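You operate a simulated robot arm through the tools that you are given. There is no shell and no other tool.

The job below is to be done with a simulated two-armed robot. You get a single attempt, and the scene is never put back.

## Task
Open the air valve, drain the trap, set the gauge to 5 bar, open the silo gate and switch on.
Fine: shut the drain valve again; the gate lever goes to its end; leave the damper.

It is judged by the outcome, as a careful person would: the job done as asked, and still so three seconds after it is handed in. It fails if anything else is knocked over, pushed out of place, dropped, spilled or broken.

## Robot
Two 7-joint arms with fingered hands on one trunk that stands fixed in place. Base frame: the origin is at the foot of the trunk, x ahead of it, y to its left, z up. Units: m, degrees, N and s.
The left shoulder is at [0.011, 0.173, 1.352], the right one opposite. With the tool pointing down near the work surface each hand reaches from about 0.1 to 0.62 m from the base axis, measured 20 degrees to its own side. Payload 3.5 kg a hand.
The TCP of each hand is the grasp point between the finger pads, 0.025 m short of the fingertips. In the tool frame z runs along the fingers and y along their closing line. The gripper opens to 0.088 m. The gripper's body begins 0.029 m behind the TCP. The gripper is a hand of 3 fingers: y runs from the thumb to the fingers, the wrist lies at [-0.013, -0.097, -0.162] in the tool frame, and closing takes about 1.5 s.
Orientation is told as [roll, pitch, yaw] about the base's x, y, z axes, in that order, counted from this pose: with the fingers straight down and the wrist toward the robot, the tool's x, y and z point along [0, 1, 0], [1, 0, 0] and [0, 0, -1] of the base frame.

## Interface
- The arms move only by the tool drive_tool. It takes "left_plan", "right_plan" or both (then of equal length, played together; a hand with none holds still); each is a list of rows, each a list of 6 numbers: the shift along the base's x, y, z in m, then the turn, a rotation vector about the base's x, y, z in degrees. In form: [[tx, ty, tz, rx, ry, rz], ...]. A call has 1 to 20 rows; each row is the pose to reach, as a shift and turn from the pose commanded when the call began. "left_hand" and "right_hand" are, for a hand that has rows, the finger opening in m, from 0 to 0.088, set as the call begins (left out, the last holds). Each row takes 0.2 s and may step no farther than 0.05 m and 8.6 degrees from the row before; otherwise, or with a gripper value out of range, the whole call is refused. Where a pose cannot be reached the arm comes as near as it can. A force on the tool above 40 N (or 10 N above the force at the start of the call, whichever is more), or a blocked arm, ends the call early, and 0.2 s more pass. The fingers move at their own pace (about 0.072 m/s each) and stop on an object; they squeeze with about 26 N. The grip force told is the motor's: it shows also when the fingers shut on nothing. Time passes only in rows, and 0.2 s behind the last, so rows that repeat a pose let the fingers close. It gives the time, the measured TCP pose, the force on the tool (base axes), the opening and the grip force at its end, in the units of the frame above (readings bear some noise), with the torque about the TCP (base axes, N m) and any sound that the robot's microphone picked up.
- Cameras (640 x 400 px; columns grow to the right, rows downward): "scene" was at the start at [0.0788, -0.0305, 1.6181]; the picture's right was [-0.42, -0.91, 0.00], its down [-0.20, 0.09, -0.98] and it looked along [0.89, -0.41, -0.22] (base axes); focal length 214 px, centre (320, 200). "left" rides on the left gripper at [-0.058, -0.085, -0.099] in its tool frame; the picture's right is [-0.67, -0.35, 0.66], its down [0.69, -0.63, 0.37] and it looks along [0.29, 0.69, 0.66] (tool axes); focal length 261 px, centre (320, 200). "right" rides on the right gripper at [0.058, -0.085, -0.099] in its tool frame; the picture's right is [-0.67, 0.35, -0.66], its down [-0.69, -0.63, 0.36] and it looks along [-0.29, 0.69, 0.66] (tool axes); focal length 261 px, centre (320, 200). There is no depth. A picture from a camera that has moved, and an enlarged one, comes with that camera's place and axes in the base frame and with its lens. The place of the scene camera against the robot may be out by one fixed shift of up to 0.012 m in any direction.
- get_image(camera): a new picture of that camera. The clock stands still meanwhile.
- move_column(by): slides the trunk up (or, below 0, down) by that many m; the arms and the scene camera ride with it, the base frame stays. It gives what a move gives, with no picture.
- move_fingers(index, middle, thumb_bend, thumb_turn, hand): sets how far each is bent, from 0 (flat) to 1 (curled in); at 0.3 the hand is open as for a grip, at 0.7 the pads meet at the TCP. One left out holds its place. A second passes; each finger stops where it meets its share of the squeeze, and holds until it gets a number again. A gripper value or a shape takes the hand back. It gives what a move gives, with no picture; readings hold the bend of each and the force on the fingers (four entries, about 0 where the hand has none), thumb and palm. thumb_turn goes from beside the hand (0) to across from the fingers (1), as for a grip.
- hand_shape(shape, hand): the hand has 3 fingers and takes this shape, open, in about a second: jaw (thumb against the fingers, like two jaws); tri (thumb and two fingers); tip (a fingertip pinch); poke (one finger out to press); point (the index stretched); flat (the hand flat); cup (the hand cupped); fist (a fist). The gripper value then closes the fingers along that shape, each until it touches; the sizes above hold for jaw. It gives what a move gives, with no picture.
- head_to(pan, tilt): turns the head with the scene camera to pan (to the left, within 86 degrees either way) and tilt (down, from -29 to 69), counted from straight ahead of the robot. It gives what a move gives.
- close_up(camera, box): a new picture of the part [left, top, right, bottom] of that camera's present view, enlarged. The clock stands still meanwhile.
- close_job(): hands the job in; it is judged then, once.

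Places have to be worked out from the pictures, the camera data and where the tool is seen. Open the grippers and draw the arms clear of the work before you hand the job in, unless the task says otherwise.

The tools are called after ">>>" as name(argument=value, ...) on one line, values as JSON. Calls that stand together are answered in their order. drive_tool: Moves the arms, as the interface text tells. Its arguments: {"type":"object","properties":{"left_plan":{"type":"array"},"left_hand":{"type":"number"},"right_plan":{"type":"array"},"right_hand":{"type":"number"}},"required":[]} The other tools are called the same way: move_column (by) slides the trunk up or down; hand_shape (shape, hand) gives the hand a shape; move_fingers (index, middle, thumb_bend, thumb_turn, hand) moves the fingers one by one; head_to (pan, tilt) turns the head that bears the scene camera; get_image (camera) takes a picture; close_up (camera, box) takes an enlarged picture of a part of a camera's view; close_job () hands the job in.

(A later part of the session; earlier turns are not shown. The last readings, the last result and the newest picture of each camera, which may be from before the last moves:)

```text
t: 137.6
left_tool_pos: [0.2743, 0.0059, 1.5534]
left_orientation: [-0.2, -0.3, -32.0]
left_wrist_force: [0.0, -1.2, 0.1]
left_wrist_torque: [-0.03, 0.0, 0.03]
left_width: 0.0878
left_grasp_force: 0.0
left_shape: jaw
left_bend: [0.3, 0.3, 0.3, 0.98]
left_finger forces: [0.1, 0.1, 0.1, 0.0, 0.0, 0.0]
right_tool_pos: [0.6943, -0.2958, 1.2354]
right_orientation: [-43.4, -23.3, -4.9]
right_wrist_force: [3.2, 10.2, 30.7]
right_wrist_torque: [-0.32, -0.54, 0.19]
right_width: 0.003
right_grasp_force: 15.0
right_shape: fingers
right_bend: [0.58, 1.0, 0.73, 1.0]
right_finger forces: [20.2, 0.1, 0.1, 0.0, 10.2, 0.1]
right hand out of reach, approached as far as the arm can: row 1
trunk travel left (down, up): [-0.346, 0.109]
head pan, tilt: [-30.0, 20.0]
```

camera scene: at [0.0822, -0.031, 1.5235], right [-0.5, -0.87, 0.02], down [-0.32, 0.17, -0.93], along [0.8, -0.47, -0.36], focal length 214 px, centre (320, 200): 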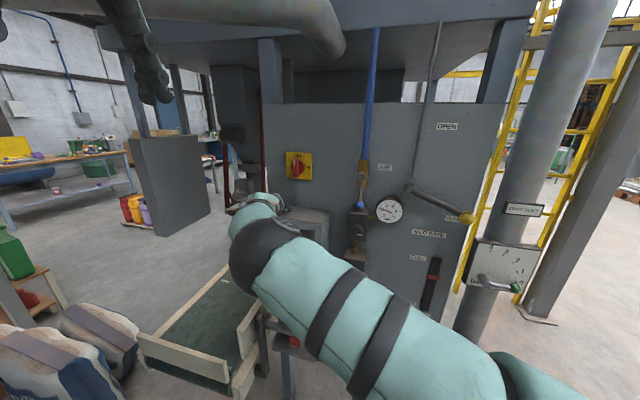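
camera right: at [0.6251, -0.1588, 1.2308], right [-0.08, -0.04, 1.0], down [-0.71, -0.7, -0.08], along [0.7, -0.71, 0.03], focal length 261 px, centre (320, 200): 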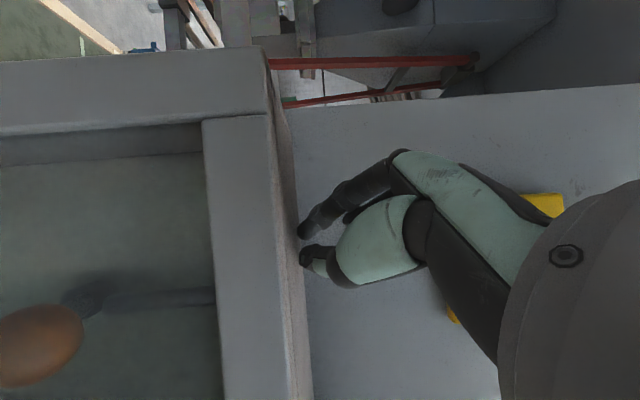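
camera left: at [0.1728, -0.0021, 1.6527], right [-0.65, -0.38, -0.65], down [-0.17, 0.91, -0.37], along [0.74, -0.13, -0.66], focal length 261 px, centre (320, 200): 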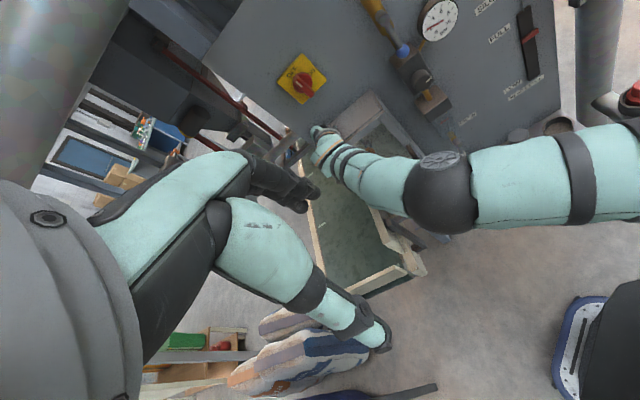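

It drifts right while pressed. I test a small step straight back (−x).

>>> drive_tool(right_plan=[[-0.02, 0, 0.005, 0, 0, 0]])

>>> drive_tool(right_plan=[[-0.02, 0, 0.01, 0, 0, 0]])

```text
t: 137.9
left_tool_pos: [0.2741, 0.0042, 1.552]
left_orientation: [-0.2, -0.2, -32.1]
left_wrist_force: [0.1, -0.5, -0.6]
left_wrist_torque: [-0.02, 0.01, 0.03]
left_width: 0.0879
left_grasp_force: 0.1
left_shape: jaw
left_bend: [0.3, 0.3, 0.3, 0.98]
left_finger forces: [0.0, 0.0, 0.0, 0.0, 0.1, 0.0]
right_tool_pos: [0.6921, -0.3053, 1.2367]
right_orientation: [-43.2, -23.3, -5.5]
right_wrist_force: [5.1, 10.5, 37.7]
right_wrist_torque: [-0.43, -0.73, 0.3]
right_width: 0.0027
right_grasp_force: 18.6
right_shape: fingers
right_bend: [0.59, 1.0, 0.73, 1.0]
right_finger forces: [28.7, 0.1, 0.1, 0.1, 9.1, 0.1]
trunk travel left (down, up): [-0.346, 0.109]
head pan, tilt: [-30.0, 20.0]
stopped in row 1 (right hand): the force on the tool passed its limit at 54 N (the readings are from after the stop); the commanded pose is now the measured one
```

```text
t: 138.2
left_tool_pos: [0.2729, 0.006, 1.5521]
left_orientation: [-0.2, -0.3, -32.1]
left_wrist_force: [0.0, 0.4, 0.4]
left_wrist_torque: [-0.02, 0.03, -0.02]
left_width: 0.0876
left_grasp_force: 0.0
left_shape: jaw
left_bend: [0.3, 0.3, 0.3, 0.98]
left_finger forces: [0.0, 0.0, 0.1, 0.1, 0.1, 0.0]
right_tool_pos: [0.6823, -0.3205, 1.2339]
right_orientation: [-43.4, -23.0, -6.8]
right_wrist_force: [-1.1, 14.9, 46.2]
right_wrist_torque: [-0.6, -0.85, 0.29]
right_width: 0.0047
right_grasp_force: 23.1
right_shape: fingers
right_bend: [0.55, 1.0, 0.74, 1.0]
right_finger forces: [32.0, 0.0, 0.0, 0.0, 14.1, 0.0]
trunk travel left (down, up): [-0.346, 0.109]
head pan, tilt: [-30.0, 20.0]
stopped in row 1 (right hand): the force on the tool passed its limit at 59 N (the readings are from after the stop); the commanded pose is now the measured one
```

Pressing on the cabinet top prevents good motion. I lift the hand off with the trunk by 3 cm.

>>> move_column(by=0.03)

>>> get_image(camera="right")

>>> close_up(camera="left", box=[240, 30, 480, 230])

```text
t: 139.0
left_tool_pos: [0.2788, 0.0011, 1.5825]
left_orientation: [-0.1, 0.0, -32.1]
left_wrist_force: [0.5, -1.0, -0.4]
left_wrist_torque: [-0.02, -0.01, 0.01]
left_width: 0.0875
left_grasp_force: 0.1
left_shape: jaw
left_bend: [0.3, 0.3, 0.3, 0.98]
left_finger forces: [0.1, 0.0, 0.0, 0.1, 0.0, 0.0]
right_tool_pos: [0.6852, -0.3212, 1.257]
right_orientation: [-43.2, -22.3, -6.6]
right_wrist_force: [0.8, -0.5, -0.1]
right_wrist_torque: [-0.03, 0.0, 0.01]
right_width: 0.0
right_grasp_force: 0.0
right_shape: fingers
right_bend: [0.72, 1.0, 0.65, 1.0]
right_finger forces: [0.0, 0.0, 0.1, 0.1, 0.1, 0.0]
trunk travel left (down, up): [-0.376, 0.079]
head pan, tilt: [-30.0, 20.0]
```

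```text
taken
camera right: at [0.6075, -0.2011, 1.2545], right [-0.04, -0.03, 1.0], down [-0.74, -0.67, -0.05], along [0.67, -0.74, 0.0], focal length 261 px, centre (320, 200)
```

right: 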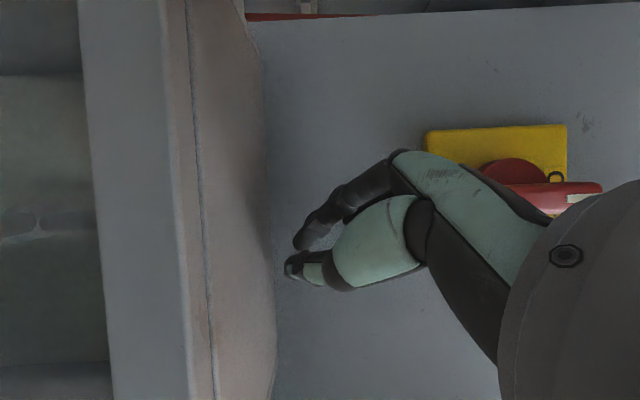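

```text
2.00 times, centred on (360, 130) of left
camera zoom: at [0.1753, -0.0054, 1.6824], right [-0.65, -0.38, -0.65], down [-0.17, 0.91, -0.37], along [0.74, -0.13, -0.66], focal length 521 px, centre (240, 340)
```

zoom: 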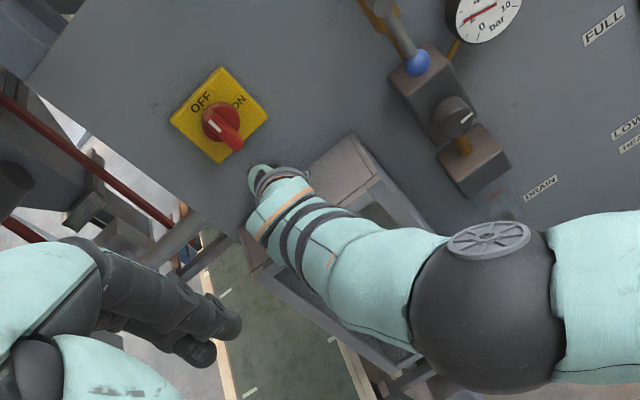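

No contact now; the hand is just below the switch, above the cabinet. I back away from the panel with single small steps.

>>> drive_tool(right_plan=[[-0.0066, 0.0075, 0.002, 0, 0, 0]])

>>> drive_tool(right_plan=[[-0.0066, 0.0075, 0.002, 0, 0, 0]])

```text
t: 139.4
left_tool_pos: [0.2819, -0.0037, 1.5814]
left_orientation: [0.0, 0.2, -32.1]
left_wrist_force: [0.1, -0.3, -0.4]
left_wrist_torque: [-0.03, 0.01, -0.01]
left_width: 0.0876
left_grasp_force: 0.1
left_shape: jaw
left_bend: [0.3, 0.3, 0.3, 0.98]
left_finger forces: [0.0, 0.1, 0.0, 0.0, 0.0, 0.1]
right_tool_pos: [0.6799, -0.3255, 1.2509]
right_orientation: [-42.8, -21.8, -7.6]
right_wrist_force: [0.2, 0.1, 0.0]
right_wrist_torque: [0.01, -0.02, -0.03]
right_width: 0.0
right_grasp_force: 0.0
right_shape: fingers
right_bend: [0.72, 1.0, 0.65, 1.0]
right_finger forces: [0.0, 0.0, 0.0, 0.0, 0.0, 0.0]
trunk travel left (down, up): [-0.376, 0.079]
head pan, tilt: [-30.0, 20.0]
```

```text
t: 140.0
left_tool_pos: [0.2811, -0.0023, 1.5824]
left_orientation: [0.0, 0.1, -32.1]
left_wrist_force: [-0.7, -0.3, 0.8]
left_wrist_torque: [0.0, 0.01, 0.0]
left_width: 0.0878
left_grasp_force: 0.1
left_shape: jaw
left_bend: [0.3, 0.3, 0.3, 0.98]
left_finger forces: [0.1, 0.0, 0.1, 0.0, 0.0, 0.0]
right_tool_pos: [0.6664, -0.3382, 1.2419]
right_orientation: [-42.1, -20.7, -9.8]
right_wrist_force: [0.7, 0.8, 5.0]
right_wrist_torque: [-0.07, 0.05, 0.0]
right_width: 0.0
right_grasp_force: 2.5
right_shape: fingers
right_bend: [0.72, 1.0, 0.68, 1.0]
right_finger forces: [0.1, 0.1, 0.0, 0.1, 5.1, 0.0]
trunk travel left (down, up): [-0.376, 0.079]
head pan, tilt: [-30.0, 20.0]
stopped in row 1 (right hand): the arm was blocked; the commanded pose is now the measured one
```

The hand is bent ~75° sideways against the forearm, so the wrist is at its limit. I rotate the hand back about the wrist (yaw +30°), with the TCP following that arc and a slight lift.

>>> drive_tool(right_plan=[[0.016, 0.0163, 0.008, 0, 0, 7.5]])

>>> drive_tool(right_plan=[[0.0136, 0.0177, 0.005, 0, 0, 7.5]])

```text
t: 140.4
left_tool_pos: [0.2816, -0.0044, 1.5825]
left_orientation: [-0.1, 0.1, -32.1]
left_wrist_force: [-1.4, -0.5, -0.1]
left_wrist_torque: [-0.01, -0.02, 0.01]
left_width: 0.0877
left_grasp_force: 0.0
left_shape: jaw
left_bend: [0.3, 0.3, 0.3, 0.98]
left_finger forces: [0.0, 0.1, 0.1, 0.0, 0.0, 0.0]
right_tool_pos: [0.6844, -0.322, 1.2456]
right_orientation: [-42.6, -20.6, -2.1]
right_wrist_force: [0.4, 0.2, 0.1]
right_wrist_torque: [0.03, 0.01, 0.02]
right_width: 0.0001
right_grasp_force: 0.1
right_shape: fingers
right_bend: [0.72, 1.0, 0.65, 1.0]
right_finger forces: [0.1, 0.1, 0.0, 0.0, 0.0, 0.0]
trunk travel left (down, up): [-0.376, 0.079]
head pan, tilt: [-30.0, 20.0]
```

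```text
t: 140.8
left_tool_pos: [0.2804, -0.0023, 1.5821]
left_orientation: [-0.1, 0.1, -32.1]
left_wrist_force: [-0.1, -0.8, 0.2]
left_wrist_torque: [-0.01, -0.01, -0.01]
left_width: 0.0877
left_grasp_force: 0.0
left_shape: jaw
left_bend: [0.3, 0.3, 0.3, 0.98]
left_finger forces: [0.0, 0.1, 0.1, 0.0, 0.0, 0.0]
right_tool_pos: [0.6927, -0.3138, 1.2545]
right_orientation: [-43.2, -22.2, 2.9]
right_wrist_force: [-0.6, 0.4, 0.2]
right_wrist_torque: [0.03, 0.02, -0.01]
right_width: 0.0001
right_grasp_force: 0.1
right_shape: fingers
right_bend: [0.72, 1.0, 0.65, 1.0]
right_finger forces: [0.0, 0.1, 0.1, 0.0, 0.0, 0.1]
right hand out of reach, approached as far as the arm can: row 1
trunk travel left (down, up): [-0.376, 0.079]
head pan, tilt: [-30.0, 20.0]
```

That follows well and there's no contact. Now a small retract toward the shoulder (−x), combined with a bit more yaw.

>>> drive_tool(right_plan=[[-0.012, 0.004, 0.004, 0, 0, 4]])

>>> drive_tool(right_plan=[[-0.012, 0.004, 0.004, 0, 0, 4]])

>>> drive_tool(right_plan=[[-0.012, 0.004, 0.004, 0, 0, 4]])

```text
t: 141.4
left_tool_pos: [0.2801, -0.0031, 1.5826]
left_orientation: [-0.1, 0.3, -32.1]
left_wrist_force: [-0.2, 0.5, -0.3]
left_wrist_torque: [0.02, 0.01, 0.04]
left_width: 0.0876
left_grasp_force: 0.1
left_shape: jaw
left_bend: [0.3, 0.3, 0.3, 0.98]
left_finger forces: [0.0, 0.0, 0.0, 0.0, 0.0, 0.0]
right_tool_pos: [0.6743, -0.3505, 1.2595]
right_orientation: [-40.7, -23.0, 2.3]
right_wrist_force: [0.1, 0.5, 0.0]
right_wrist_torque: [-0.01, -0.01, 0.0]
right_width: 0.0
right_grasp_force: 0.1
right_shape: fingers
right_bend: [0.72, 1.0, 0.65, 1.0]
right_finger forces: [0.0, 0.0, 0.0, 0.1, 0.0, 0.0]
trunk travel left (down, up): [-0.376, 0.079]
head pan, tilt: [-30.0, 20.0]
stopped in row 1 (right hand): the arm was blocked; the commanded pose is now the measured one
```

```text
t: 142.0
left_tool_pos: [0.2811, -0.0036, 1.5811]
left_orientation: [0.1, 0.2, -32.1]
left_wrist_force: [-0.1, 0.6, 0.2]
left_wrist_torque: [0.03, 0.01, -0.03]
left_width: 0.0878
left_grasp_force: 0.1
left_shape: jaw
left_bend: [0.3, 0.3, 0.3, 0.98]
left_finger forces: [0.0, 0.0, 0.1, 0.1, 0.1, 0.1]
right_tool_pos: [0.6568, -0.3766, 1.2669]
right_orientation: [-38.5, -23.8, 2.3]
right_wrist_force: [-0.3, -0.5, 0.1]
right_wrist_torque: [0.0, 0.02, 0.02]
right_width: 0.0
right_grasp_force: 0.0
right_shape: fingers
right_bend: [0.72, 1.0, 0.65, 1.0]
right_finger forces: [0.0, 0.0, 0.1, 0.0, 0.1, 0.1]
trunk travel left (down, up): [-0.376, 0.079]
head pan, tilt: [-30.0, 20.0]
stopped in row 1 (right hand): the arm was blocked; the commanded pose is now the measured one
```

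```text
t: 142.4
left_tool_pos: [0.2808, -0.004, 1.5816]
left_orientation: [0.0, 0.0, -32.1]
left_wrist_force: [0.6, -0.2, -0.6]
left_wrist_torque: [0.03, 0.0, 0.04]
left_width: 0.0877
left_grasp_force: 0.1
left_shape: jaw
left_bend: [0.3, 0.3, 0.3, 0.98]
left_finger forces: [0.0, 0.0, 0.1, 0.1, 0.0, 0.1]
right_tool_pos: [0.6411, -0.3899, 1.272]
right_orientation: [-36.9, -24.5, 3.6]
right_wrist_force: [-0.6, -0.8, -0.7]
right_wrist_torque: [0.02, 0.02, 0.01]
right_width: 0.0
right_grasp_force: 0.1
right_shape: fingers
right_bend: [0.72, 1.0, 0.65, 1.0]
right_finger forces: [0.0, 0.0, 0.0, 0.0, 0.0, 0.1]
trunk travel left (down, up): [-0.376, 0.079]
head pan, tilt: [-30.0, 20.0]
```

The hand is now close to the bare panel between switch and air valve (out 0.03), force-free, and the last step completed normally. I step away from the panel.

>>> drive_tool(right_plan=[[-0.0066, 0.0075, 0, 0, 0, 0]])

>>> drive_tool(right_plan=[[-0.0066, 0.0075, 0, 0, 0, 0]])

>>> get_image(camera="left")

```text
t: 143.0
left_tool_pos: [0.2814, -0.0026, 1.5817]
left_orientation: [0.0, 0.2, -32.1]
left_wrist_force: [0.5, -0.3, 0.3]
left_wrist_torque: [-0.01, -0.02, -0.01]
left_width: 0.0874
left_grasp_force: 0.0
left_shape: jaw
left_bend: [0.3, 0.3, 0.3, 0.98]
left_finger forces: [0.0, 0.0, 0.0, 0.1, 0.0, 0.1]
right_tool_pos: [0.627, -0.4087, 1.2751]
right_orientation: [-35.4, -25.0, 0.6]
right_wrist_force: [-0.6, -0.3, 0.4]
right_wrist_torque: [0.0, -0.01, -0.01]
right_width: 0.0
right_grasp_force: 0.3
right_shape: fingers
right_bend: [0.72, 1.0, 0.65, 1.0]
right_finger forces: [0.0, 0.0, 0.0, 0.0, 0.0, 0.0]
trunk travel left (down, up): [-0.376, 0.079]
head pan, tilt: [-30.0, 20.0]
stopped in row 1 (right hand): the arm was blocked; the commanded pose is now the measured one
```

```text
t: 143.4
left_tool_pos: [0.2803, -0.0032, 1.5822]
left_orientation: [0.0, 0.1, -32.1]
left_wrist_force: [0.0, 0.1, -0.3]
left_wrist_torque: [0.0, -0.01, 0.03]
left_width: 0.0877
left_grasp_force: 0.0
left_shape: jaw
left_bend: [0.3, 0.3, 0.3, 0.98]
left_finger forces: [0.0, 0.0, 0.0, 0.0, 0.1, 0.0]
right_tool_pos: [0.616, -0.4165, 1.2768]
right_orientation: [-34.1, -25.4, -1.5]
right_wrist_force: [-0.8, -0.5, 0.1]
right_wrist_torque: [0.01, -0.01, 0.03]
right_width: 0.0
right_grasp_force: 0.2
right_shape: fingers
right_bend: [0.72, 1.0, 0.65, 1.0]
right_finger forces: [0.0, 0.0, 0.1, 0.1, 0.1, 0.0]
trunk travel left (down, up): [-0.376, 0.079]
head pan, tilt: [-30.0, 20.0]
```

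```text
taken
camera left: at [0.178, -0.0077, 1.682], right [-0.65, -0.38, -0.65], down [-0.17, 0.92, -0.36], along [0.74, -0.13, -0.66], focal length 261 px, centre (320, 200)
```

left: 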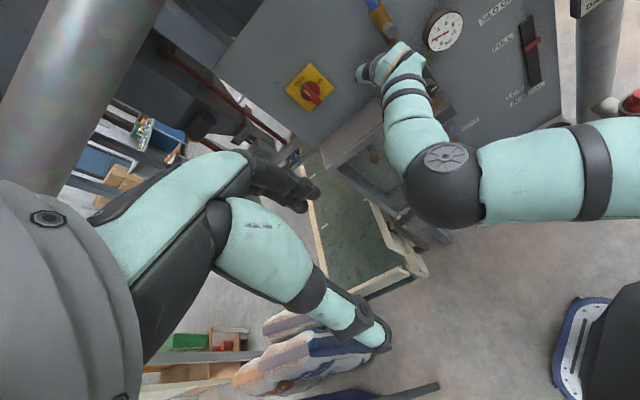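

The elbow is now well bent. The hand hovers close to the panel left of the air lever; I step outward with a stronger outward component.

>>> drive_tool(right_plan=[[-0.015, 0.02, 0.005, 0, 0, 0]])

>>> drive_tool(right_plan=[[-0.015, 0.02, 0.005, 0, 0, 0]])

>>> get_image(camera="right")

```text
t: 143.9
left_tool_pos: [0.2802, -0.0022, 1.5821]
left_orientation: [0.0, 0.3, -32.0]
left_wrist_force: [-0.3, -0.5, -0.2]
left_wrist_torque: [0.05, -0.03, -0.01]
left_width: 0.0879
left_grasp_force: 0.1
left_shape: jaw
left_bend: [0.3, 0.3, 0.3, 0.98]
left_finger forces: [0.0, 0.0, 0.0, 0.1, 0.1, 0.0]
right_tool_pos: [0.5835, -0.4477, 1.2856]
right_orientation: [-30.8, -26.7, -8.4]
right_wrist_force: [0.5, 1.1, -0.5]
right_wrist_torque: [-0.01, 0.0, -0.03]
right_width: 0.0001
right_grasp_force: 0.1
right_shape: fingers
right_bend: [0.72, 1.0, 0.65, 1.0]
right_finger forces: [0.0, 0.0, 0.1, 0.0, 0.1, 0.0]
trunk travel left (down, up): [-0.376, 0.079]
head pan, tilt: [-30.0, 20.0]
stopped in row 1 (right hand): the arm was blocked; the commanded pose is now the measured one
```

```text
t: 144.3
left_tool_pos: [0.2896, 0.0026, 1.5804]
left_orientation: [-0.4, 0.3, -32.2]
left_wrist_force: [-0.4, 0.4, -0.1]
left_wrist_torque: [0.0, 0.02, -0.03]
left_width: 0.0877
left_grasp_force: 0.1
left_shape: jaw
left_bend: [0.3, 0.3, 0.3, 0.98]
left_finger forces: [0.1, 0.0, 0.1, 0.0, 0.0, 0.1]
right_tool_pos: [0.5709, -0.4559, 1.2872]
right_orientation: [-27.9, -26.8, -12.5]
right_wrist_force: [22.1, 4.7, 4.5]
right_wrist_torque: [-0.18, 0.5, -0.65]
right_width: 0.0
right_grasp_force: 12.6
right_shape: fingers
right_bend: [0.72, 1.0, 0.64, 1.0]
right_finger forces: [0.0, 0.8, 0.0, 0.1, 19.6, 4.6]
trunk travel left (down, up): [-0.376, 0.079]
head pan, tilt: [-30.0, 20.0]
stopped in row 1 (right hand): the force on the tool passed its limit at 57 N (the readings are from after the stop); the commanded pose is now the measured one
```

```text
taken
camera right: at [0.491, -0.3378, 1.3028], right [-0.15, -0.26, 0.95], down [-0.72, -0.64, -0.29], along [0.68, -0.73, -0.09], focal length 261 px, centre (320, 200)
```

right: 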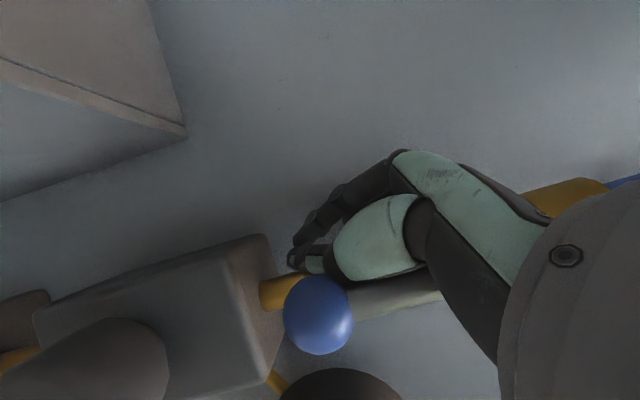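

The hand pushed the air lever against its open stop from the left. I retreat the way it came, sliding left parallel to the panel in single small steps.

>>> drive_tool(right_plan=[[0.012, 0.0105, 0, 0, 0, 0]])

>>> drive_tool(right_plan=[[0.012, 0.0105, 0, 0, 0, 0]])

>>> drive_tool(right_plan=[[0.012, 0.0105, 0, 0, 0, 0]])

```text
t: 144.7
left_tool_pos: [0.2789, -0.0032, 1.5827]
left_orientation: [0.0, 0.1, -32.1]
left_wrist_force: [-0.6, -0.4, -0.5]
left_wrist_torque: [0.01, -0.01, 0.02]
left_width: 0.0879
left_grasp_force: 0.1
left_shape: jaw
left_bend: [0.3, 0.3, 0.3, 0.98]
left_finger forces: [0.0, 0.0, 0.0, 0.1, 0.0, 0.0]
right_tool_pos: [0.5721, -0.4539, 1.2893]
right_orientation: [-27.3, -27.1, -13.3]
right_wrist_force: [0.8, 0.2, 0.1]
right_wrist_torque: [-0.02, 0.0, -0.03]
right_width: 0.0
right_grasp_force: 1.2
right_shape: fingers
right_bend: [0.72, 1.0, 0.65, 1.0]
right_finger forces: [0.1, 0.2, 0.0, 0.0, 1.6, 0.0]
trunk travel left (down, up): [-0.376, 0.079]
head pan, tilt: [-30.0, 20.0]
```

```text
t: 145.1
left_tool_pos: [0.2823, -0.0021, 1.5822]
left_orientation: [-0.1, 0.3, -32.1]
left_wrist_force: [0.7, 0.2, -0.4]
left_wrist_torque: [-0.01, 0.03, 0.02]
left_width: 0.0877
left_grasp_force: 0.1
left_shape: jaw
left_bend: [0.3, 0.3, 0.3, 0.98]
left_finger forces: [0.0, 0.0, 0.1, 0.1, 0.0, 0.1]
right_tool_pos: [0.5881, -0.4428, 1.2891]
right_orientation: [-27.3, -27.2, -13.4]
right_wrist_force: [-0.2, 0.2, 0.0]
right_wrist_torque: [-0.02, 0.0, 0.0]
right_width: 0.0003
right_grasp_force: 0.1
right_shape: fingers
right_bend: [0.72, 1.0, 0.65, 1.0]
right_finger forces: [0.1, 0.0, 0.0, 0.1, 0.1, 0.1]
trunk travel left (down, up): [-0.376, 0.079]
head pan, tilt: [-30.0, 20.0]
```

```text
t: 145.5
left_tool_pos: [0.2806, -0.002, 1.582]
left_orientation: [-0.1, 0.1, -32.1]
left_wrist_force: [0.0, -0.3, -0.4]
left_wrist_torque: [0.02, 0.0, 0.0]
left_width: 0.0876
left_grasp_force: 0.0
left_shape: jaw
left_bend: [0.3, 0.3, 0.3, 0.98]
left_finger forces: [0.0, 0.0, 0.0, 0.0, 0.0, 0.0]
right_tool_pos: [0.5984, -0.4318, 1.2905]
right_orientation: [-27.4, -27.3, -13.2]
right_wrist_force: [-0.1, -0.2, -1.1]
right_wrist_torque: [-0.01, 0.0, 0.0]
right_width: 0.0
right_grasp_force: 0.1
right_shape: fingers
right_bend: [0.72, 1.0, 0.65, 1.0]
right_finger forces: [0.0, 0.0, 0.0, 0.0, 0.0, 0.0]
trunk travel left (down, up): [-0.376, 0.079]
head pan, tilt: [-30.0, 20.0]
```

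Exact tracking, no contact. Now I try outward steps again from here.

>>> drive_tool(right_plan=[[-0.0066, 0.0075, 0.002, 0, 0, 0]])

>>> drive_tool(right_plan=[[-0.0066, 0.0075, 0.002, 0, 0, 0]])

>>> drive_tool(right_plan=[[-0.0066, 0.0075, 0.002, 0, 0, 0]])

```text
t: 145.9
left_tool_pos: [0.2793, -0.0032, 1.5823]
left_orientation: [-0.1, 0.2, -32.1]
left_wrist_force: [0.7, -0.2, -0.2]
left_wrist_torque: [-0.02, -0.01, -0.02]
left_width: 0.0878
left_grasp_force: 0.0
left_shape: jaw
left_bend: [0.3, 0.3, 0.3, 0.98]
left_finger forces: [0.1, 0.0, 0.0, 0.1, 0.0, 0.0]
right_tool_pos: [0.5872, -0.4346, 1.2903]
right_orientation: [-26.6, -27.2, -14.7]
right_wrist_force: [0.5, 0.6, -0.9]
right_wrist_torque: [-0.02, -0.01, 0.02]
right_width: 0.0001
right_grasp_force: 0.1
right_shape: fingers
right_bend: [0.72, 1.0, 0.65, 1.0]
right_finger forces: [0.1, 0.0, 0.0, 0.0, 0.1, 0.0]
trunk travel left (down, up): [-0.376, 0.079]
head pan, tilt: [-30.0, 20.0]
```

```text
t: 146.5
left_tool_pos: [0.2805, -0.0026, 1.5808]
left_orientation: [0.0, 0.1, -32.1]
left_wrist_force: [-0.3, 0.1, -0.5]
left_wrist_torque: [-0.01, 0.01, -0.05]
left_width: 0.0879
left_grasp_force: 0.0
left_shape: jaw
left_bend: [0.3, 0.3, 0.3, 0.98]
left_finger forces: [0.0, 0.0, 0.0, 0.0, 0.0, 0.0]
right_tool_pos: [0.5739, -0.4467, 1.2946]
right_orientation: [-26.0, -27.5, -17.2]
right_wrist_force: [0.1, -0.2, -0.5]
right_wrist_torque: [0.01, 0.0, 0.03]
right_width: 0.0003
right_grasp_force: 0.2
right_shape: fingers
right_bend: [0.72, 1.0, 0.65, 1.0]
right_finger forces: [0.1, 0.0, 0.0, 0.0, 0.0, 0.0]
trunk travel left (down, up): [-0.376, 0.079]
head pan, tilt: [-30.0, 20.0]
stopped in row 1 (right hand): the arm was blocked; the commanded pose is now the measured one
```

```text
t: 146.9
left_tool_pos: [0.2829, -0.0017, 1.5811]
left_orientation: [-0.1, 0.2, -32.1]
left_wrist_force: [-0.7, -0.2, 0.9]
left_wrist_torque: [-0.04, 0.04, 0.01]
left_width: 0.0876
left_grasp_force: 0.0
left_shape: jaw
left_bend: [0.3, 0.3, 0.3, 0.98]
left_finger forces: [0.1, 0.0, 0.0, 0.0, 0.0, 0.1]
right_tool_pos: [0.5663, -0.4475, 1.2951]
right_orientation: [-25.1, -27.3, -18.4]
right_wrist_force: [1.4, 0.5, -1.9]
right_wrist_torque: [0.01, 0.0, -0.02]
right_width: 0.0001
right_grasp_force: 1.7
right_shape: fingers
right_bend: [0.72, 1.0, 0.65, 1.0]
right_finger forces: [0.0, 2.3, 0.1, 0.1, 0.8, 0.1]
trunk travel left (down, up): [-0.376, 0.079]
head pan, tilt: [-30.0, 20.0]
```

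Outward steps drive the shoulder into its limit and the hand slips right again. I slide back left, then raise the trunk so that the space below is free.

>>> drive_tool(right_plan=[[0.012, 0.0105, 0, 0, 0, 0], [0.024, 0.021, 0, 0, 0, 0], [0.036, 0.0315, 0, 0, 0, 0]])

>>> move_column(by=0.07)

>>> get_image(camera="left")

>>> get_image(camera="scene")

```text
t: 147.7
left_tool_pos: [0.2815, -0.0032, 1.5823]
left_orientation: [-0.1, 0.2, -32.2]
left_wrist_force: [-0.7, 1.2, -0.1]
left_wrist_torque: [-0.01, -0.03, -0.02]
left_width: 0.0878
left_grasp_force: 0.1
left_shape: jaw
left_bend: [0.3, 0.3, 0.3, 0.98]
left_finger forces: [0.0, 0.1, 0.1, 0.1, 0.1, 0.0]
right_tool_pos: [0.6025, -0.412, 1.2978]
right_orientation: [-25.6, -27.7, -17.7]
right_wrist_force: [0.0, -0.3, -0.2]
right_wrist_torque: [0.0, -0.01, -0.01]
right_width: 0.0002
right_grasp_force: 0.1
right_shape: fingers
right_bend: [0.72, 1.0, 0.65, 1.0]
right_finger forces: [0.1, 0.0, 0.0, 0.1, 0.0, 0.0]
trunk travel left (down, up): [-0.376, 0.079]
head pan, tilt: [-30.0, 20.0]
```

```text
t: 148.8
left_tool_pos: [0.2812, -0.0041, 1.6516]
left_orientation: [0.1, 0.1, -32.0]
left_wrist_force: [0.6, 1.6, 0.1]
left_wrist_torque: [-0.02, 0.02, -0.01]
left_width: 0.0877
left_grasp_force: 0.1
left_shape: jaw
left_bend: [0.3, 0.3, 0.3, 0.98]
left_finger forces: [0.1, 0.1, 0.0, 0.0, 0.0, 0.0]
right_tool_pos: [0.6047, -0.4045, 1.368]
right_orientation: [-25.8, -27.4, -16.7]
right_wrist_force: [0.1, 0.6, 1.2]
right_wrist_torque: [0.0, -0.02, 0.01]
right_width: 0.0005
right_grasp_force: 0.0
right_shape: fingers
right_bend: [0.72, 1.0, 0.65, 1.0]
right_finger forces: [0.1, 0.0, 0.0, 0.0, 0.1, 0.0]
trunk travel left (down, up): [-0.446, 0.009]
head pan, tilt: [-30.0, 20.0]
```

```text
taken
camera left: at [0.1785, -0.0079, 1.7524], right [-0.65, -0.38, -0.65], down [-0.17, 0.92, -0.36], along [0.74, -0.13, -0.66], focal length 261 px, centre (320, 200)
```

left: 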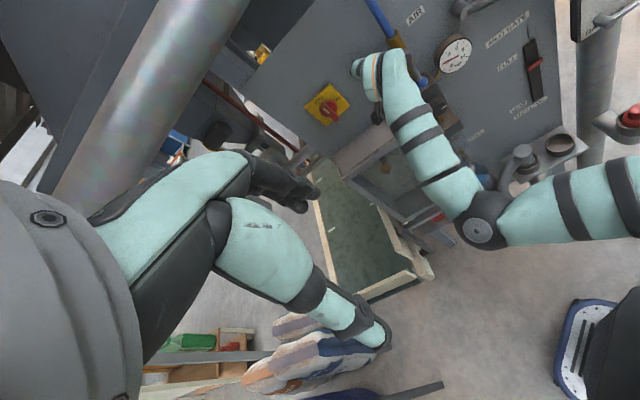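

```text
taken
camera scene: at [0.0737, -0.0383, 1.6267], right [-0.5, -0.87, 0.0], down [-0.3, 0.17, -0.94], along [0.81, -0.47, -0.34], focal length 214 px, centre (320, 200)
```

scene: 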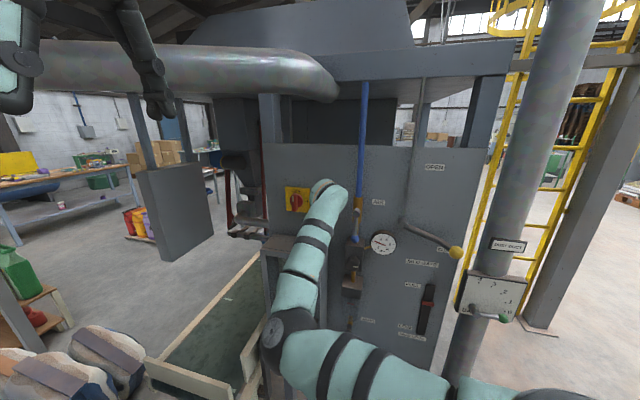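

The posture is natural again (elbow low, forearm up), hand between switch and air valve. I test an outward step.

>>> drive_tool(right_plan=[[-0.01, 0.0113, 0, 0, 0, 0]])

>>> drive_tool(right_plan=[[-0.01, 0.0113, 0, 0, 0, 0], [-0.02, 0.0225, 0, 0, 0, 0]])

```text
t: 149.2
left_tool_pos: [0.2793, -0.0019, 1.6513]
left_orientation: [0.0, 0.1, -32.1]
left_wrist_force: [-0.3, -0.2, 0.5]
left_wrist_torque: [-0.03, 0.0, 0.0]
left_width: 0.0874
left_grasp_force: 0.0
left_shape: jaw
left_bend: [0.3, 0.3, 0.3, 0.98]
left_finger forces: [0.0, 0.1, 0.0, 0.0, 0.1, 0.0]
right_tool_pos: [0.5951, -0.3914, 1.3681]
right_orientation: [-26.0, -27.6, -16.7]
right_wrist_force: [-0.4, 0.2, 0.3]
right_wrist_torque: [-0.03, -0.02, -0.01]
right_width: 0.0
right_grasp_force: 0.0
right_shape: fingers
right_bend: [0.72, 1.0, 0.65, 1.0]
right_finger forces: [0.0, 0.0, 0.0, 0.1, 0.1, 0.0]
trunk travel left (down, up): [-0.446, 0.009]
head pan, tilt: [-30.0, 20.0]
```

```text
t: 149.8
left_tool_pos: [0.2785, -0.0007, 1.6524]
left_orientation: [0.0, 0.2, -32.1]
left_wrist_force: [0.3, -0.8, -0.1]
left_wrist_torque: [-0.04, 0.0, -0.01]
left_width: 0.0879
left_grasp_force: 0.0
left_shape: jaw
left_bend: [0.3, 0.3, 0.3, 0.98]
left_finger forces: [0.0, 0.0, 0.0, 0.0, 0.0, 0.1]
right_tool_pos: [0.5721, -0.3711, 1.37]
right_orientation: [-25.8, -27.8, -16.8]
right_wrist_force: [0.4, -1.3, -0.6]
right_wrist_torque: [0.01, 0.01, 0.03]
right_width: 0.0002
right_grasp_force: 0.1
right_shape: fingers
right_bend: [0.72, 1.0, 0.65, 1.0]
right_finger forces: [0.0, 0.0, 0.0, 0.1, 0.0, 0.0]
trunk travel left (down, up): [-0.446, 0.009]
head pan, tilt: [-30.0, 20.0]
```

It follows perfectly again. I retract to about 0.22 m from the panel.

>>> drive_tool(right_plan=[[-0.015, 0.017, 0, 0, 0, 0], [-0.03, 0.034, 0, 0, 0, 0], [-0.045, 0.051, 0, 0, 0, 0], [-0.06, 0.068, 0, 0, 0, 0], [-0.075, 0.085, 0, 0, 0, 0]])

>>> get_image(camera="scene")

>>> close_up(camera="scene", box=[270, 170, 470, 340])

```text
t: 151.2
left_tool_pos: [0.2808, -0.0021, 1.6527]
left_orientation: [-0.1, 0.1, -32.2]
left_wrist_force: [0.3, -0.4, -0.8]
left_wrist_torque: [-0.01, 0.02, 0.0]
left_width: 0.0878
left_grasp_force: 0.1
left_shape: jaw
left_bend: [0.3, 0.3, 0.3, 0.98]
left_finger forces: [0.0, 0.0, 0.0, 0.1, 0.0, 0.0]
right_tool_pos: [0.4934, -0.3219, 1.3866]
right_orientation: [-28.3, -30.2, -20.0]
right_wrist_force: [-0.1, -0.7, 0.5]
right_wrist_torque: [-0.04, 0.02, 0.01]
right_width: 0.0002
right_grasp_force: 0.1
right_shape: fingers
right_bend: [0.72, 1.0, 0.65, 1.0]
right_finger forces: [0.0, 0.0, 0.1, 0.0, 0.1, 0.1]
trunk travel left (down, up): [-0.446, 0.009]
head pan, tilt: [-30.0, 20.0]
stopped in row 5 (right hand): the arm was blocked; the commanded pose is now the measured one
```

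```text
taken
camera scene: at [0.0733, -0.038, 1.6262], right [-0.5, -0.87, 0.0], down [-0.3, 0.17, -0.94], along [0.81, -0.47, -0.34], focal length 214 px, centre (320, 200)
```

scene: 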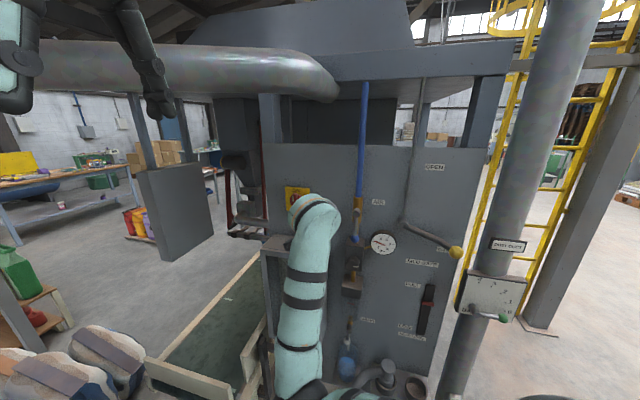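

```text
2.35 times, centred on (370, 255) of scene
camera zoom: at [0.0733, -0.038, 1.6262], right [-0.5, -0.87, 0.0], down [-0.3, 0.17, -0.94], along [0.81, -0.47, -0.34], focal length 505 px, centre (202, 71)
```

zoom: 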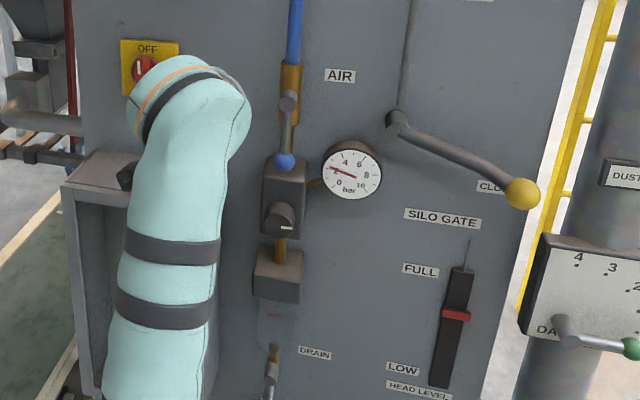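

The panel state is fine: air lever open, trap empty, drain lever hanging open. I now rotate the hand into the wrist-right posture (y to the left, heading −37°) that served the drain before, moving away from the panel.

>>> drive_tool(right_plan=[[-0.008, 0.008, 0.006, -5.8, 1.3, 5.8], [-0.016, 0.016, 0.012, -11.7, 2.5, 11.7], [-0.024, 0.024, 0.018, -17.5, 3.8, 17.5], [-0.032, 0.032, 0.024, -23.3, 5.1, 23.4], [-0.04, 0.04, 0.03, -29.2, 6.3, 29.2], [-0.048, 0.048, 0.036, -35, 7.6, 35.1], [-0.056, 0.056, 0.042, -40.8, 8.9, 40.9], [-0.065, 0.064, 0.048, -46.7, 10.1, 46.8], [-0.073, 0.072, 0.054, -52.5, 11.4, 52.6]])

>>> get_image(camera="scene")

```text
t: 153.2
left_tool_pos: [0.2813, -0.0042, 1.6532]
left_orientation: [0.1, 0.3, -32.0]
left_wrist_force: [-0.3, 0.4, 0.5]
left_wrist_torque: [-0.01, 0.02, 0.03]
left_width: 0.0875
left_grasp_force: 0.0
left_shape: jaw
left_bend: [0.3, 0.3, 0.3, 0.98]
left_finger forces: [0.0, 0.1, 0.0, 0.0, 0.0, 0.1]
right_tool_pos: [0.4212, -0.2473, 1.4391]
right_orientation: [-75.5, -4.1, 52.1]
right_wrist_force: [-0.2, 0.6, 0.8]
right_wrist_torque: [0.02, -0.05, 0.0]
right_width: 0.0
right_grasp_force: 0.1
right_shape: fingers
right_bend: [0.72, 1.0, 0.65, 1.0]
right_finger forces: [0.0, 0.0, 0.0, 0.1, 0.0, 0.0]
trunk travel left (down, up): [-0.446, 0.009]
head pan, tilt: [-30.0, 20.0]
```

```text
taken
camera scene: at [0.0734, -0.0391, 1.6262], right [-0.5, -0.87, 0.0], down [-0.3, 0.17, -0.94], along [0.81, -0.47, -0.34], focal length 214 px, centre (320, 200)
```

scene: 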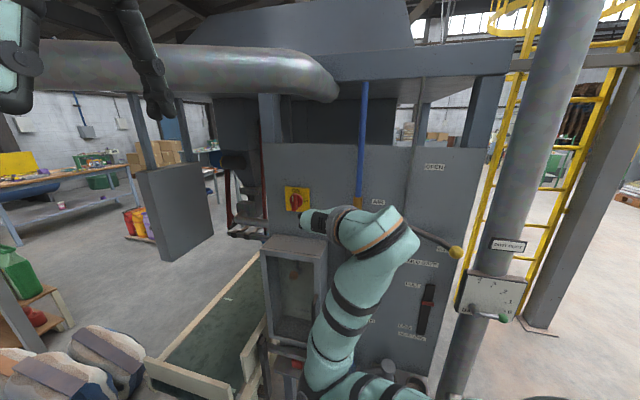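

Exactly reached. I repeat the proven straight descent in free space.

>>> drive_tool(right_plan=[[0, 0, -0.035, 0, 0, 0], [0, 0, -0.07, 0, 0, 0], [0, 0, -0.105, 0, 0, 0], [0, 0, -0.14, 0, 0, 0], [0, 0, -0.175, 0, 0, 0], [0, 0, -0.21, 0, 0, 0], [0, 0, -0.245, 0, 0, 0], [0, 0, -0.28, 0, 0, 0]])

>>> get_image(camera="scene")

```text
t: 155.0
left_tool_pos: [0.2809, -0.0029, 1.6522]
left_orientation: [0.1, 0.1, -32.2]
left_wrist_force: [1.1, -0.1, 0.5]
left_wrist_torque: [-0.01, 0.03, 0.0]
left_width: 0.0877
left_grasp_force: 0.0
left_shape: jaw
left_bend: [0.3, 0.3, 0.3, 0.98]
left_finger forces: [0.1, 0.1, 0.1, 0.0, 0.0, 0.0]
right_tool_pos: [0.4214, -0.2491, 1.1576]
right_orientation: [-75.5, -4.1, 51.7]
right_wrist_force: [0.9, 0.1, 0.0]
right_wrist_torque: [-0.03, 0.0, 0.01]
right_width: 0.0004
right_grasp_force: 0.1
right_shape: fingers
right_bend: [0.72, 1.0, 0.65, 1.0]
right_finger forces: [0.1, 0.0, 0.0, 0.0, 0.0, 0.0]
right hand out of reach, approached as far as the arm can: row 1, 2, 3, 4
trunk travel left (down, up): [-0.446, 0.009]
head pan, tilt: [-30.0, 20.0]
```

```text
taken
camera scene: at [0.0732, -0.0384, 1.6262], right [-0.5, -0.87, 0.0], down [-0.3, 0.17, -0.94], along [0.81, -0.47, -0.34], focal length 214 px, centre (320, 200)
```

scene: 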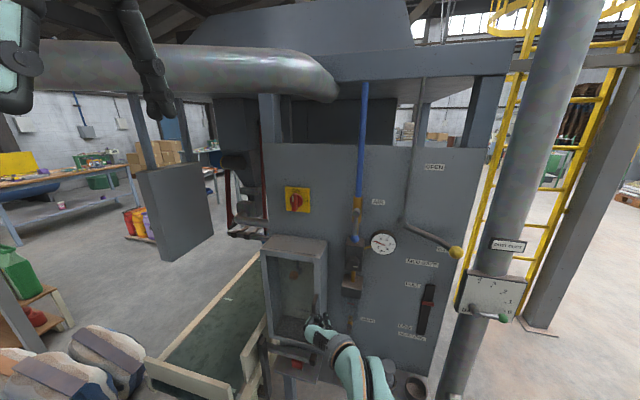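

Same good result. I lower the trunk 0.1 m and then descend the hand to z≈0.87, to have spare reach at the drain.

>>> move_column(by=-0.1)

>>> drive_tool(right_plan=[[0, 0, -0.035, 0, 0, 0], [0, 0, -0.07, 0, 0, 0], [0, 0, -0.105, 0, 0, 0], [0, 0, -0.14, 0, 0, 0], [0, 0, -0.175, 0, 0, 0]])

>>> get_image(camera="right")

>>> get_image(camera="scene")

```text
t: 156.3
left_tool_pos: [0.2801, -0.0018, 1.5516]
left_orientation: [0.0, 0.1, -32.1]
left_wrist_force: [0.2, -0.3, -0.8]
left_wrist_torque: [0.02, 0.0, 0.03]
left_width: 0.0875
left_grasp_force: 0.1
left_shape: jaw
left_bend: [0.3, 0.3, 0.3, 0.98]
left_finger forces: [0.1, 0.1, 0.0, 0.1, 0.1, 0.1]
right_tool_pos: [0.4208, -0.2488, 1.0592]
right_orientation: [-75.6, -4.1, 51.8]
right_wrist_force: [-0.9, 0.4, 0.5]
right_wrist_torque: [-0.03, -0.01, 0.03]
right_width: 0.0
right_grasp_force: 0.0
right_shape: fingers
right_bend: [0.72, 1.0, 0.65, 1.0]
right_finger forces: [0.0, 0.0, 0.0, 0.1, 0.0, 0.0]
trunk travel left (down, up): [-0.346, 0.109]
head pan, tilt: [-30.0, 20.0]
```

```text
t: 157.5
left_tool_pos: [0.2808, -0.0015, 1.5515]
left_orientation: [0.0, 0.1, -32.1]
left_wrist_force: [0.2, 0.3, 0.4]
left_wrist_torque: [0.01, 0.0, -0.02]
left_width: 0.0874
left_grasp_force: 0.1
left_shape: jaw
left_bend: [0.3, 0.3, 0.3, 0.98]
left_finger forces: [0.1, 0.0, 0.0, 0.1, 0.0, 0.0]
right_tool_pos: [0.4208, -0.2474, 0.8817]
right_orientation: [-75.4, -4.0, 51.8]
right_wrist_force: [-0.7, 1.1, -0.6]
right_wrist_torque: [-0.01, 0.0, -0.02]
right_width: 0.0004
right_grasp_force: 0.2
right_shape: fingers
right_bend: [0.72, 1.0, 0.65, 1.0]
right_finger forces: [0.0, 0.0, 0.0, 0.1, 0.1, 0.0]
trunk travel left (down, up): [-0.346, 0.109]
head pan, tilt: [-30.0, 20.0]
```

```text
taken
camera right: at [0.2832, -0.2443, 0.8441], right [-0.19, 0.52, 0.84], down [0.0, -0.85, 0.53], along [0.98, 0.1, 0.16], focal length 261 px, centre (320, 200)
```

right: 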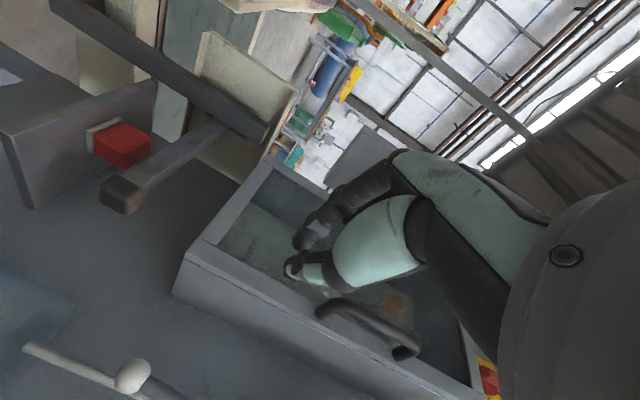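

```text
taken
camera scene: at [0.0914, -0.0382, 1.5222], right [-0.5, -0.87, 0.02], down [-0.33, 0.17, -0.93], along [0.8, -0.47, -0.37], focal length 214 px, centre (320, 200)
```

scene: 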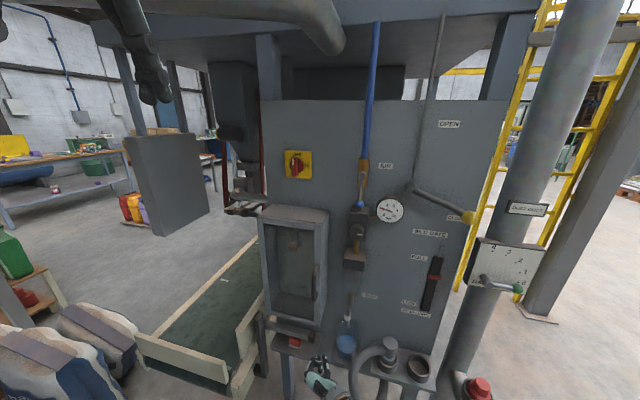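

All exact. Now to the standoff right of the drain lever (s −0.075, out 0.16, z 0.836) with heading −60°.

>>> drive_tool(right_plan=[[0.005, -0.028, -0.009, 0, 0, -4.6], [0.01, -0.056, -0.018, 0, 0, -9.2], [0.015, -0.084, -0.028, 0, 0, -13.8], [0.02, -0.112, -0.037, 0, 0, -18.4], [0.0249, -0.1404, -0.046, 0, 0, -23]])

>>> get_image(camera="right")

```text
t: 158.7
left_tool_pos: [0.2825, -0.0036, 1.5513]
left_orientation: [-0.1, 0.2, -32.1]
left_wrist_force: [-0.5, -0.1, 0.2]
left_wrist_torque: [0.0, 0.0, 0.01]
left_width: 0.0874
left_grasp_force: 0.0
left_shape: jaw
left_bend: [0.3, 0.3, 0.3, 0.98]
left_finger forces: [0.0, 0.0, 0.0, 0.0, 0.0, 0.1]
right_tool_pos: [0.4473, -0.3878, 0.8388]
right_orientation: [-75.4, -4.0, 28.7]
right_wrist_force: [0.1, -0.2, -0.7]
right_wrist_torque: [0.02, -0.02, 0.01]
right_width: 0.0003
right_grasp_force: 0.1
right_shape: fingers
right_bend: [0.72, 1.0, 0.65, 1.0]
right_finger forces: [0.1, 0.1, 0.0, 0.0, 0.0, 0.1]
trunk travel left (down, up): [-0.346, 0.109]
head pan, tilt: [-30.0, 20.0]
```

```text
taken
camera right: at [0.3219, -0.3309, 0.8005], right [0.03, 0.55, 0.83], down [-0.33, -0.78, 0.53], along [0.94, -0.29, 0.16], focal length 261 px, centre (320, 200)
```

right: 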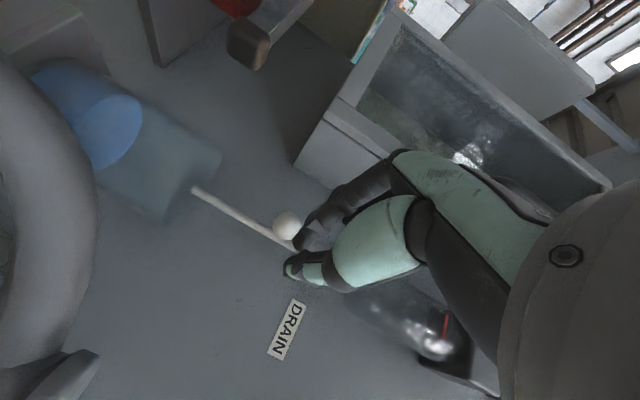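

Same view as before, now with reach to spare. I move in beside the ball.

>>> drive_tool(right_plan=[[0.0153, -0.0172, -0.003, 0, 0, 0], [0.0306, -0.0344, -0.006, 0, 0, 0], [0.0459, -0.0515, -0.009, 0, 0, 0]])

>>> get_image(camera="right")

```text
t: 159.5
left_tool_pos: [0.2813, -0.0019, 1.5526]
left_orientation: [0.0, 0.2, -32.1]
left_wrist_force: [-0.3, 0.7, 0.1]
left_wrist_torque: [0.02, -0.01, 0.01]
left_width: 0.0878
left_grasp_force: 0.0
left_shape: jaw
left_bend: [0.3, 0.3, 0.3, 0.98]
left_finger forces: [0.1, 0.1, 0.0, 0.0, 0.0, 0.1]
right_tool_pos: [0.4928, -0.4407, 0.8284]
right_orientation: [-75.5, -4.0, 28.8]
right_wrist_force: [-0.4, -0.5, 0.6]
right_wrist_torque: [-0.02, -0.05, -0.01]
right_width: 0.0003
right_grasp_force: 0.0
right_shape: fingers
right_bend: [0.72, 1.0, 0.65, 1.0]
right_finger forces: [0.1, 0.1, 0.0, 0.0, 0.0, 0.1]
trunk travel left (down, up): [-0.346, 0.109]
head pan, tilt: [-30.0, 20.0]
```

```text
taken
camera right: at [0.367, -0.3834, 0.7916], right [0.03, 0.55, 0.83], down [-0.33, -0.78, 0.53], along [0.94, -0.29, 0.16], focal length 261 px, centre (320, 200)
```

right: 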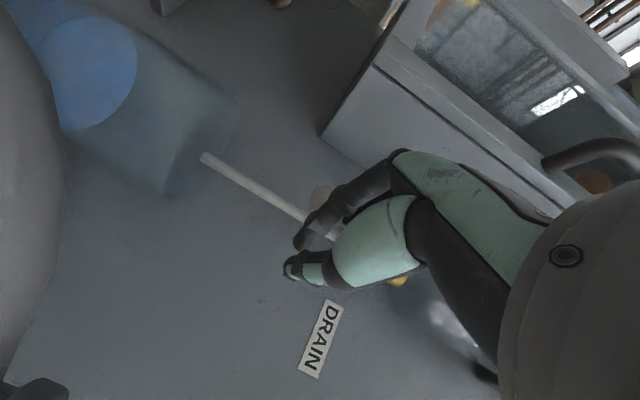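

In position right of the ball (s −0.075, out 0.089). I push left along the closing arc.

>>> drive_tool(right_plan=[[0.0101, 0.009, 0, 0, 0, 0], [0.0202, 0.018, -0.002, 0, 0, 0], [0.0332, 0.0295, -0.0016, 0, 0, 0], [0.0467, 0.0416, 0.0045, 0, 0, 0]])

>>> get_image(camera="right")

>>> close_up(camera="left", box=[400, 60, 540, 200])

```text
t: 160.5
left_tool_pos: [0.2807, -0.0016, 1.5522]
left_orientation: [-0.1, 0.1, -32.2]
left_wrist_force: [-0.8, 0.2, -0.6]
left_wrist_torque: [-0.04, 0.01, -0.03]
left_width: 0.0878
left_grasp_force: 0.1
left_shape: jaw
left_bend: [0.3, 0.3, 0.3, 0.98]
left_finger forces: [0.1, 0.1, 0.0, 0.0, 0.0, 0.0]
right_tool_pos: [0.5404, -0.3974, 0.8358]
right_orientation: [-75.6, -4.0, 28.9]
right_wrist_force: [-1.9, 0.7, -0.8]
right_wrist_torque: [0.0, 0.02, -0.04]
right_width: 0.0001
right_grasp_force: 1.0
right_shape: fingers
right_bend: [0.72, 1.0, 0.65, 1.0]
right_finger forces: [2.2, 0.0, 0.0, 0.0, 0.0, 0.0]
trunk travel left (down, up): [-0.346, 0.109]
head pan, tilt: [-30.0, 20.0]
```

```text
taken
camera right: at [0.4143, -0.3402, 0.7973], right [0.03, 0.55, 0.83], down [-0.33, -0.78, 0.53], along [0.94, -0.29, 0.16], focal length 261 px, centre (320, 200)
```

right: 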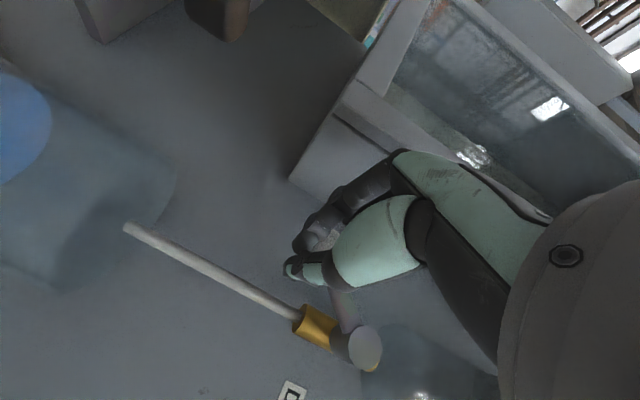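

```text
2.86 times, centred on (470, 130) of left
camera zoom: at [0.1783, -0.0071, 1.652], right [-0.65, -0.38, -0.65], down [-0.17, 0.92, -0.37], along [0.74, -0.13, -0.66], focal length 745 px, centre (-109, 400)
```

zoom: 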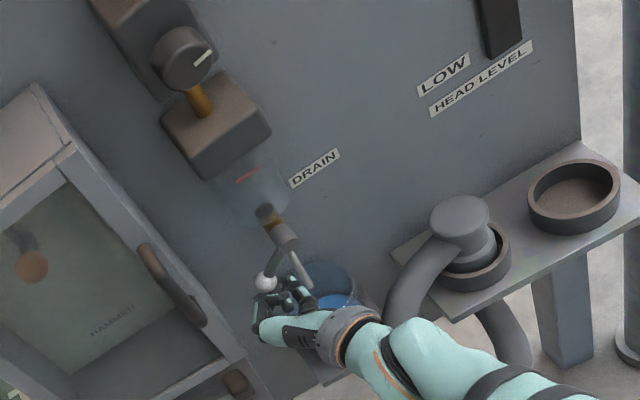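

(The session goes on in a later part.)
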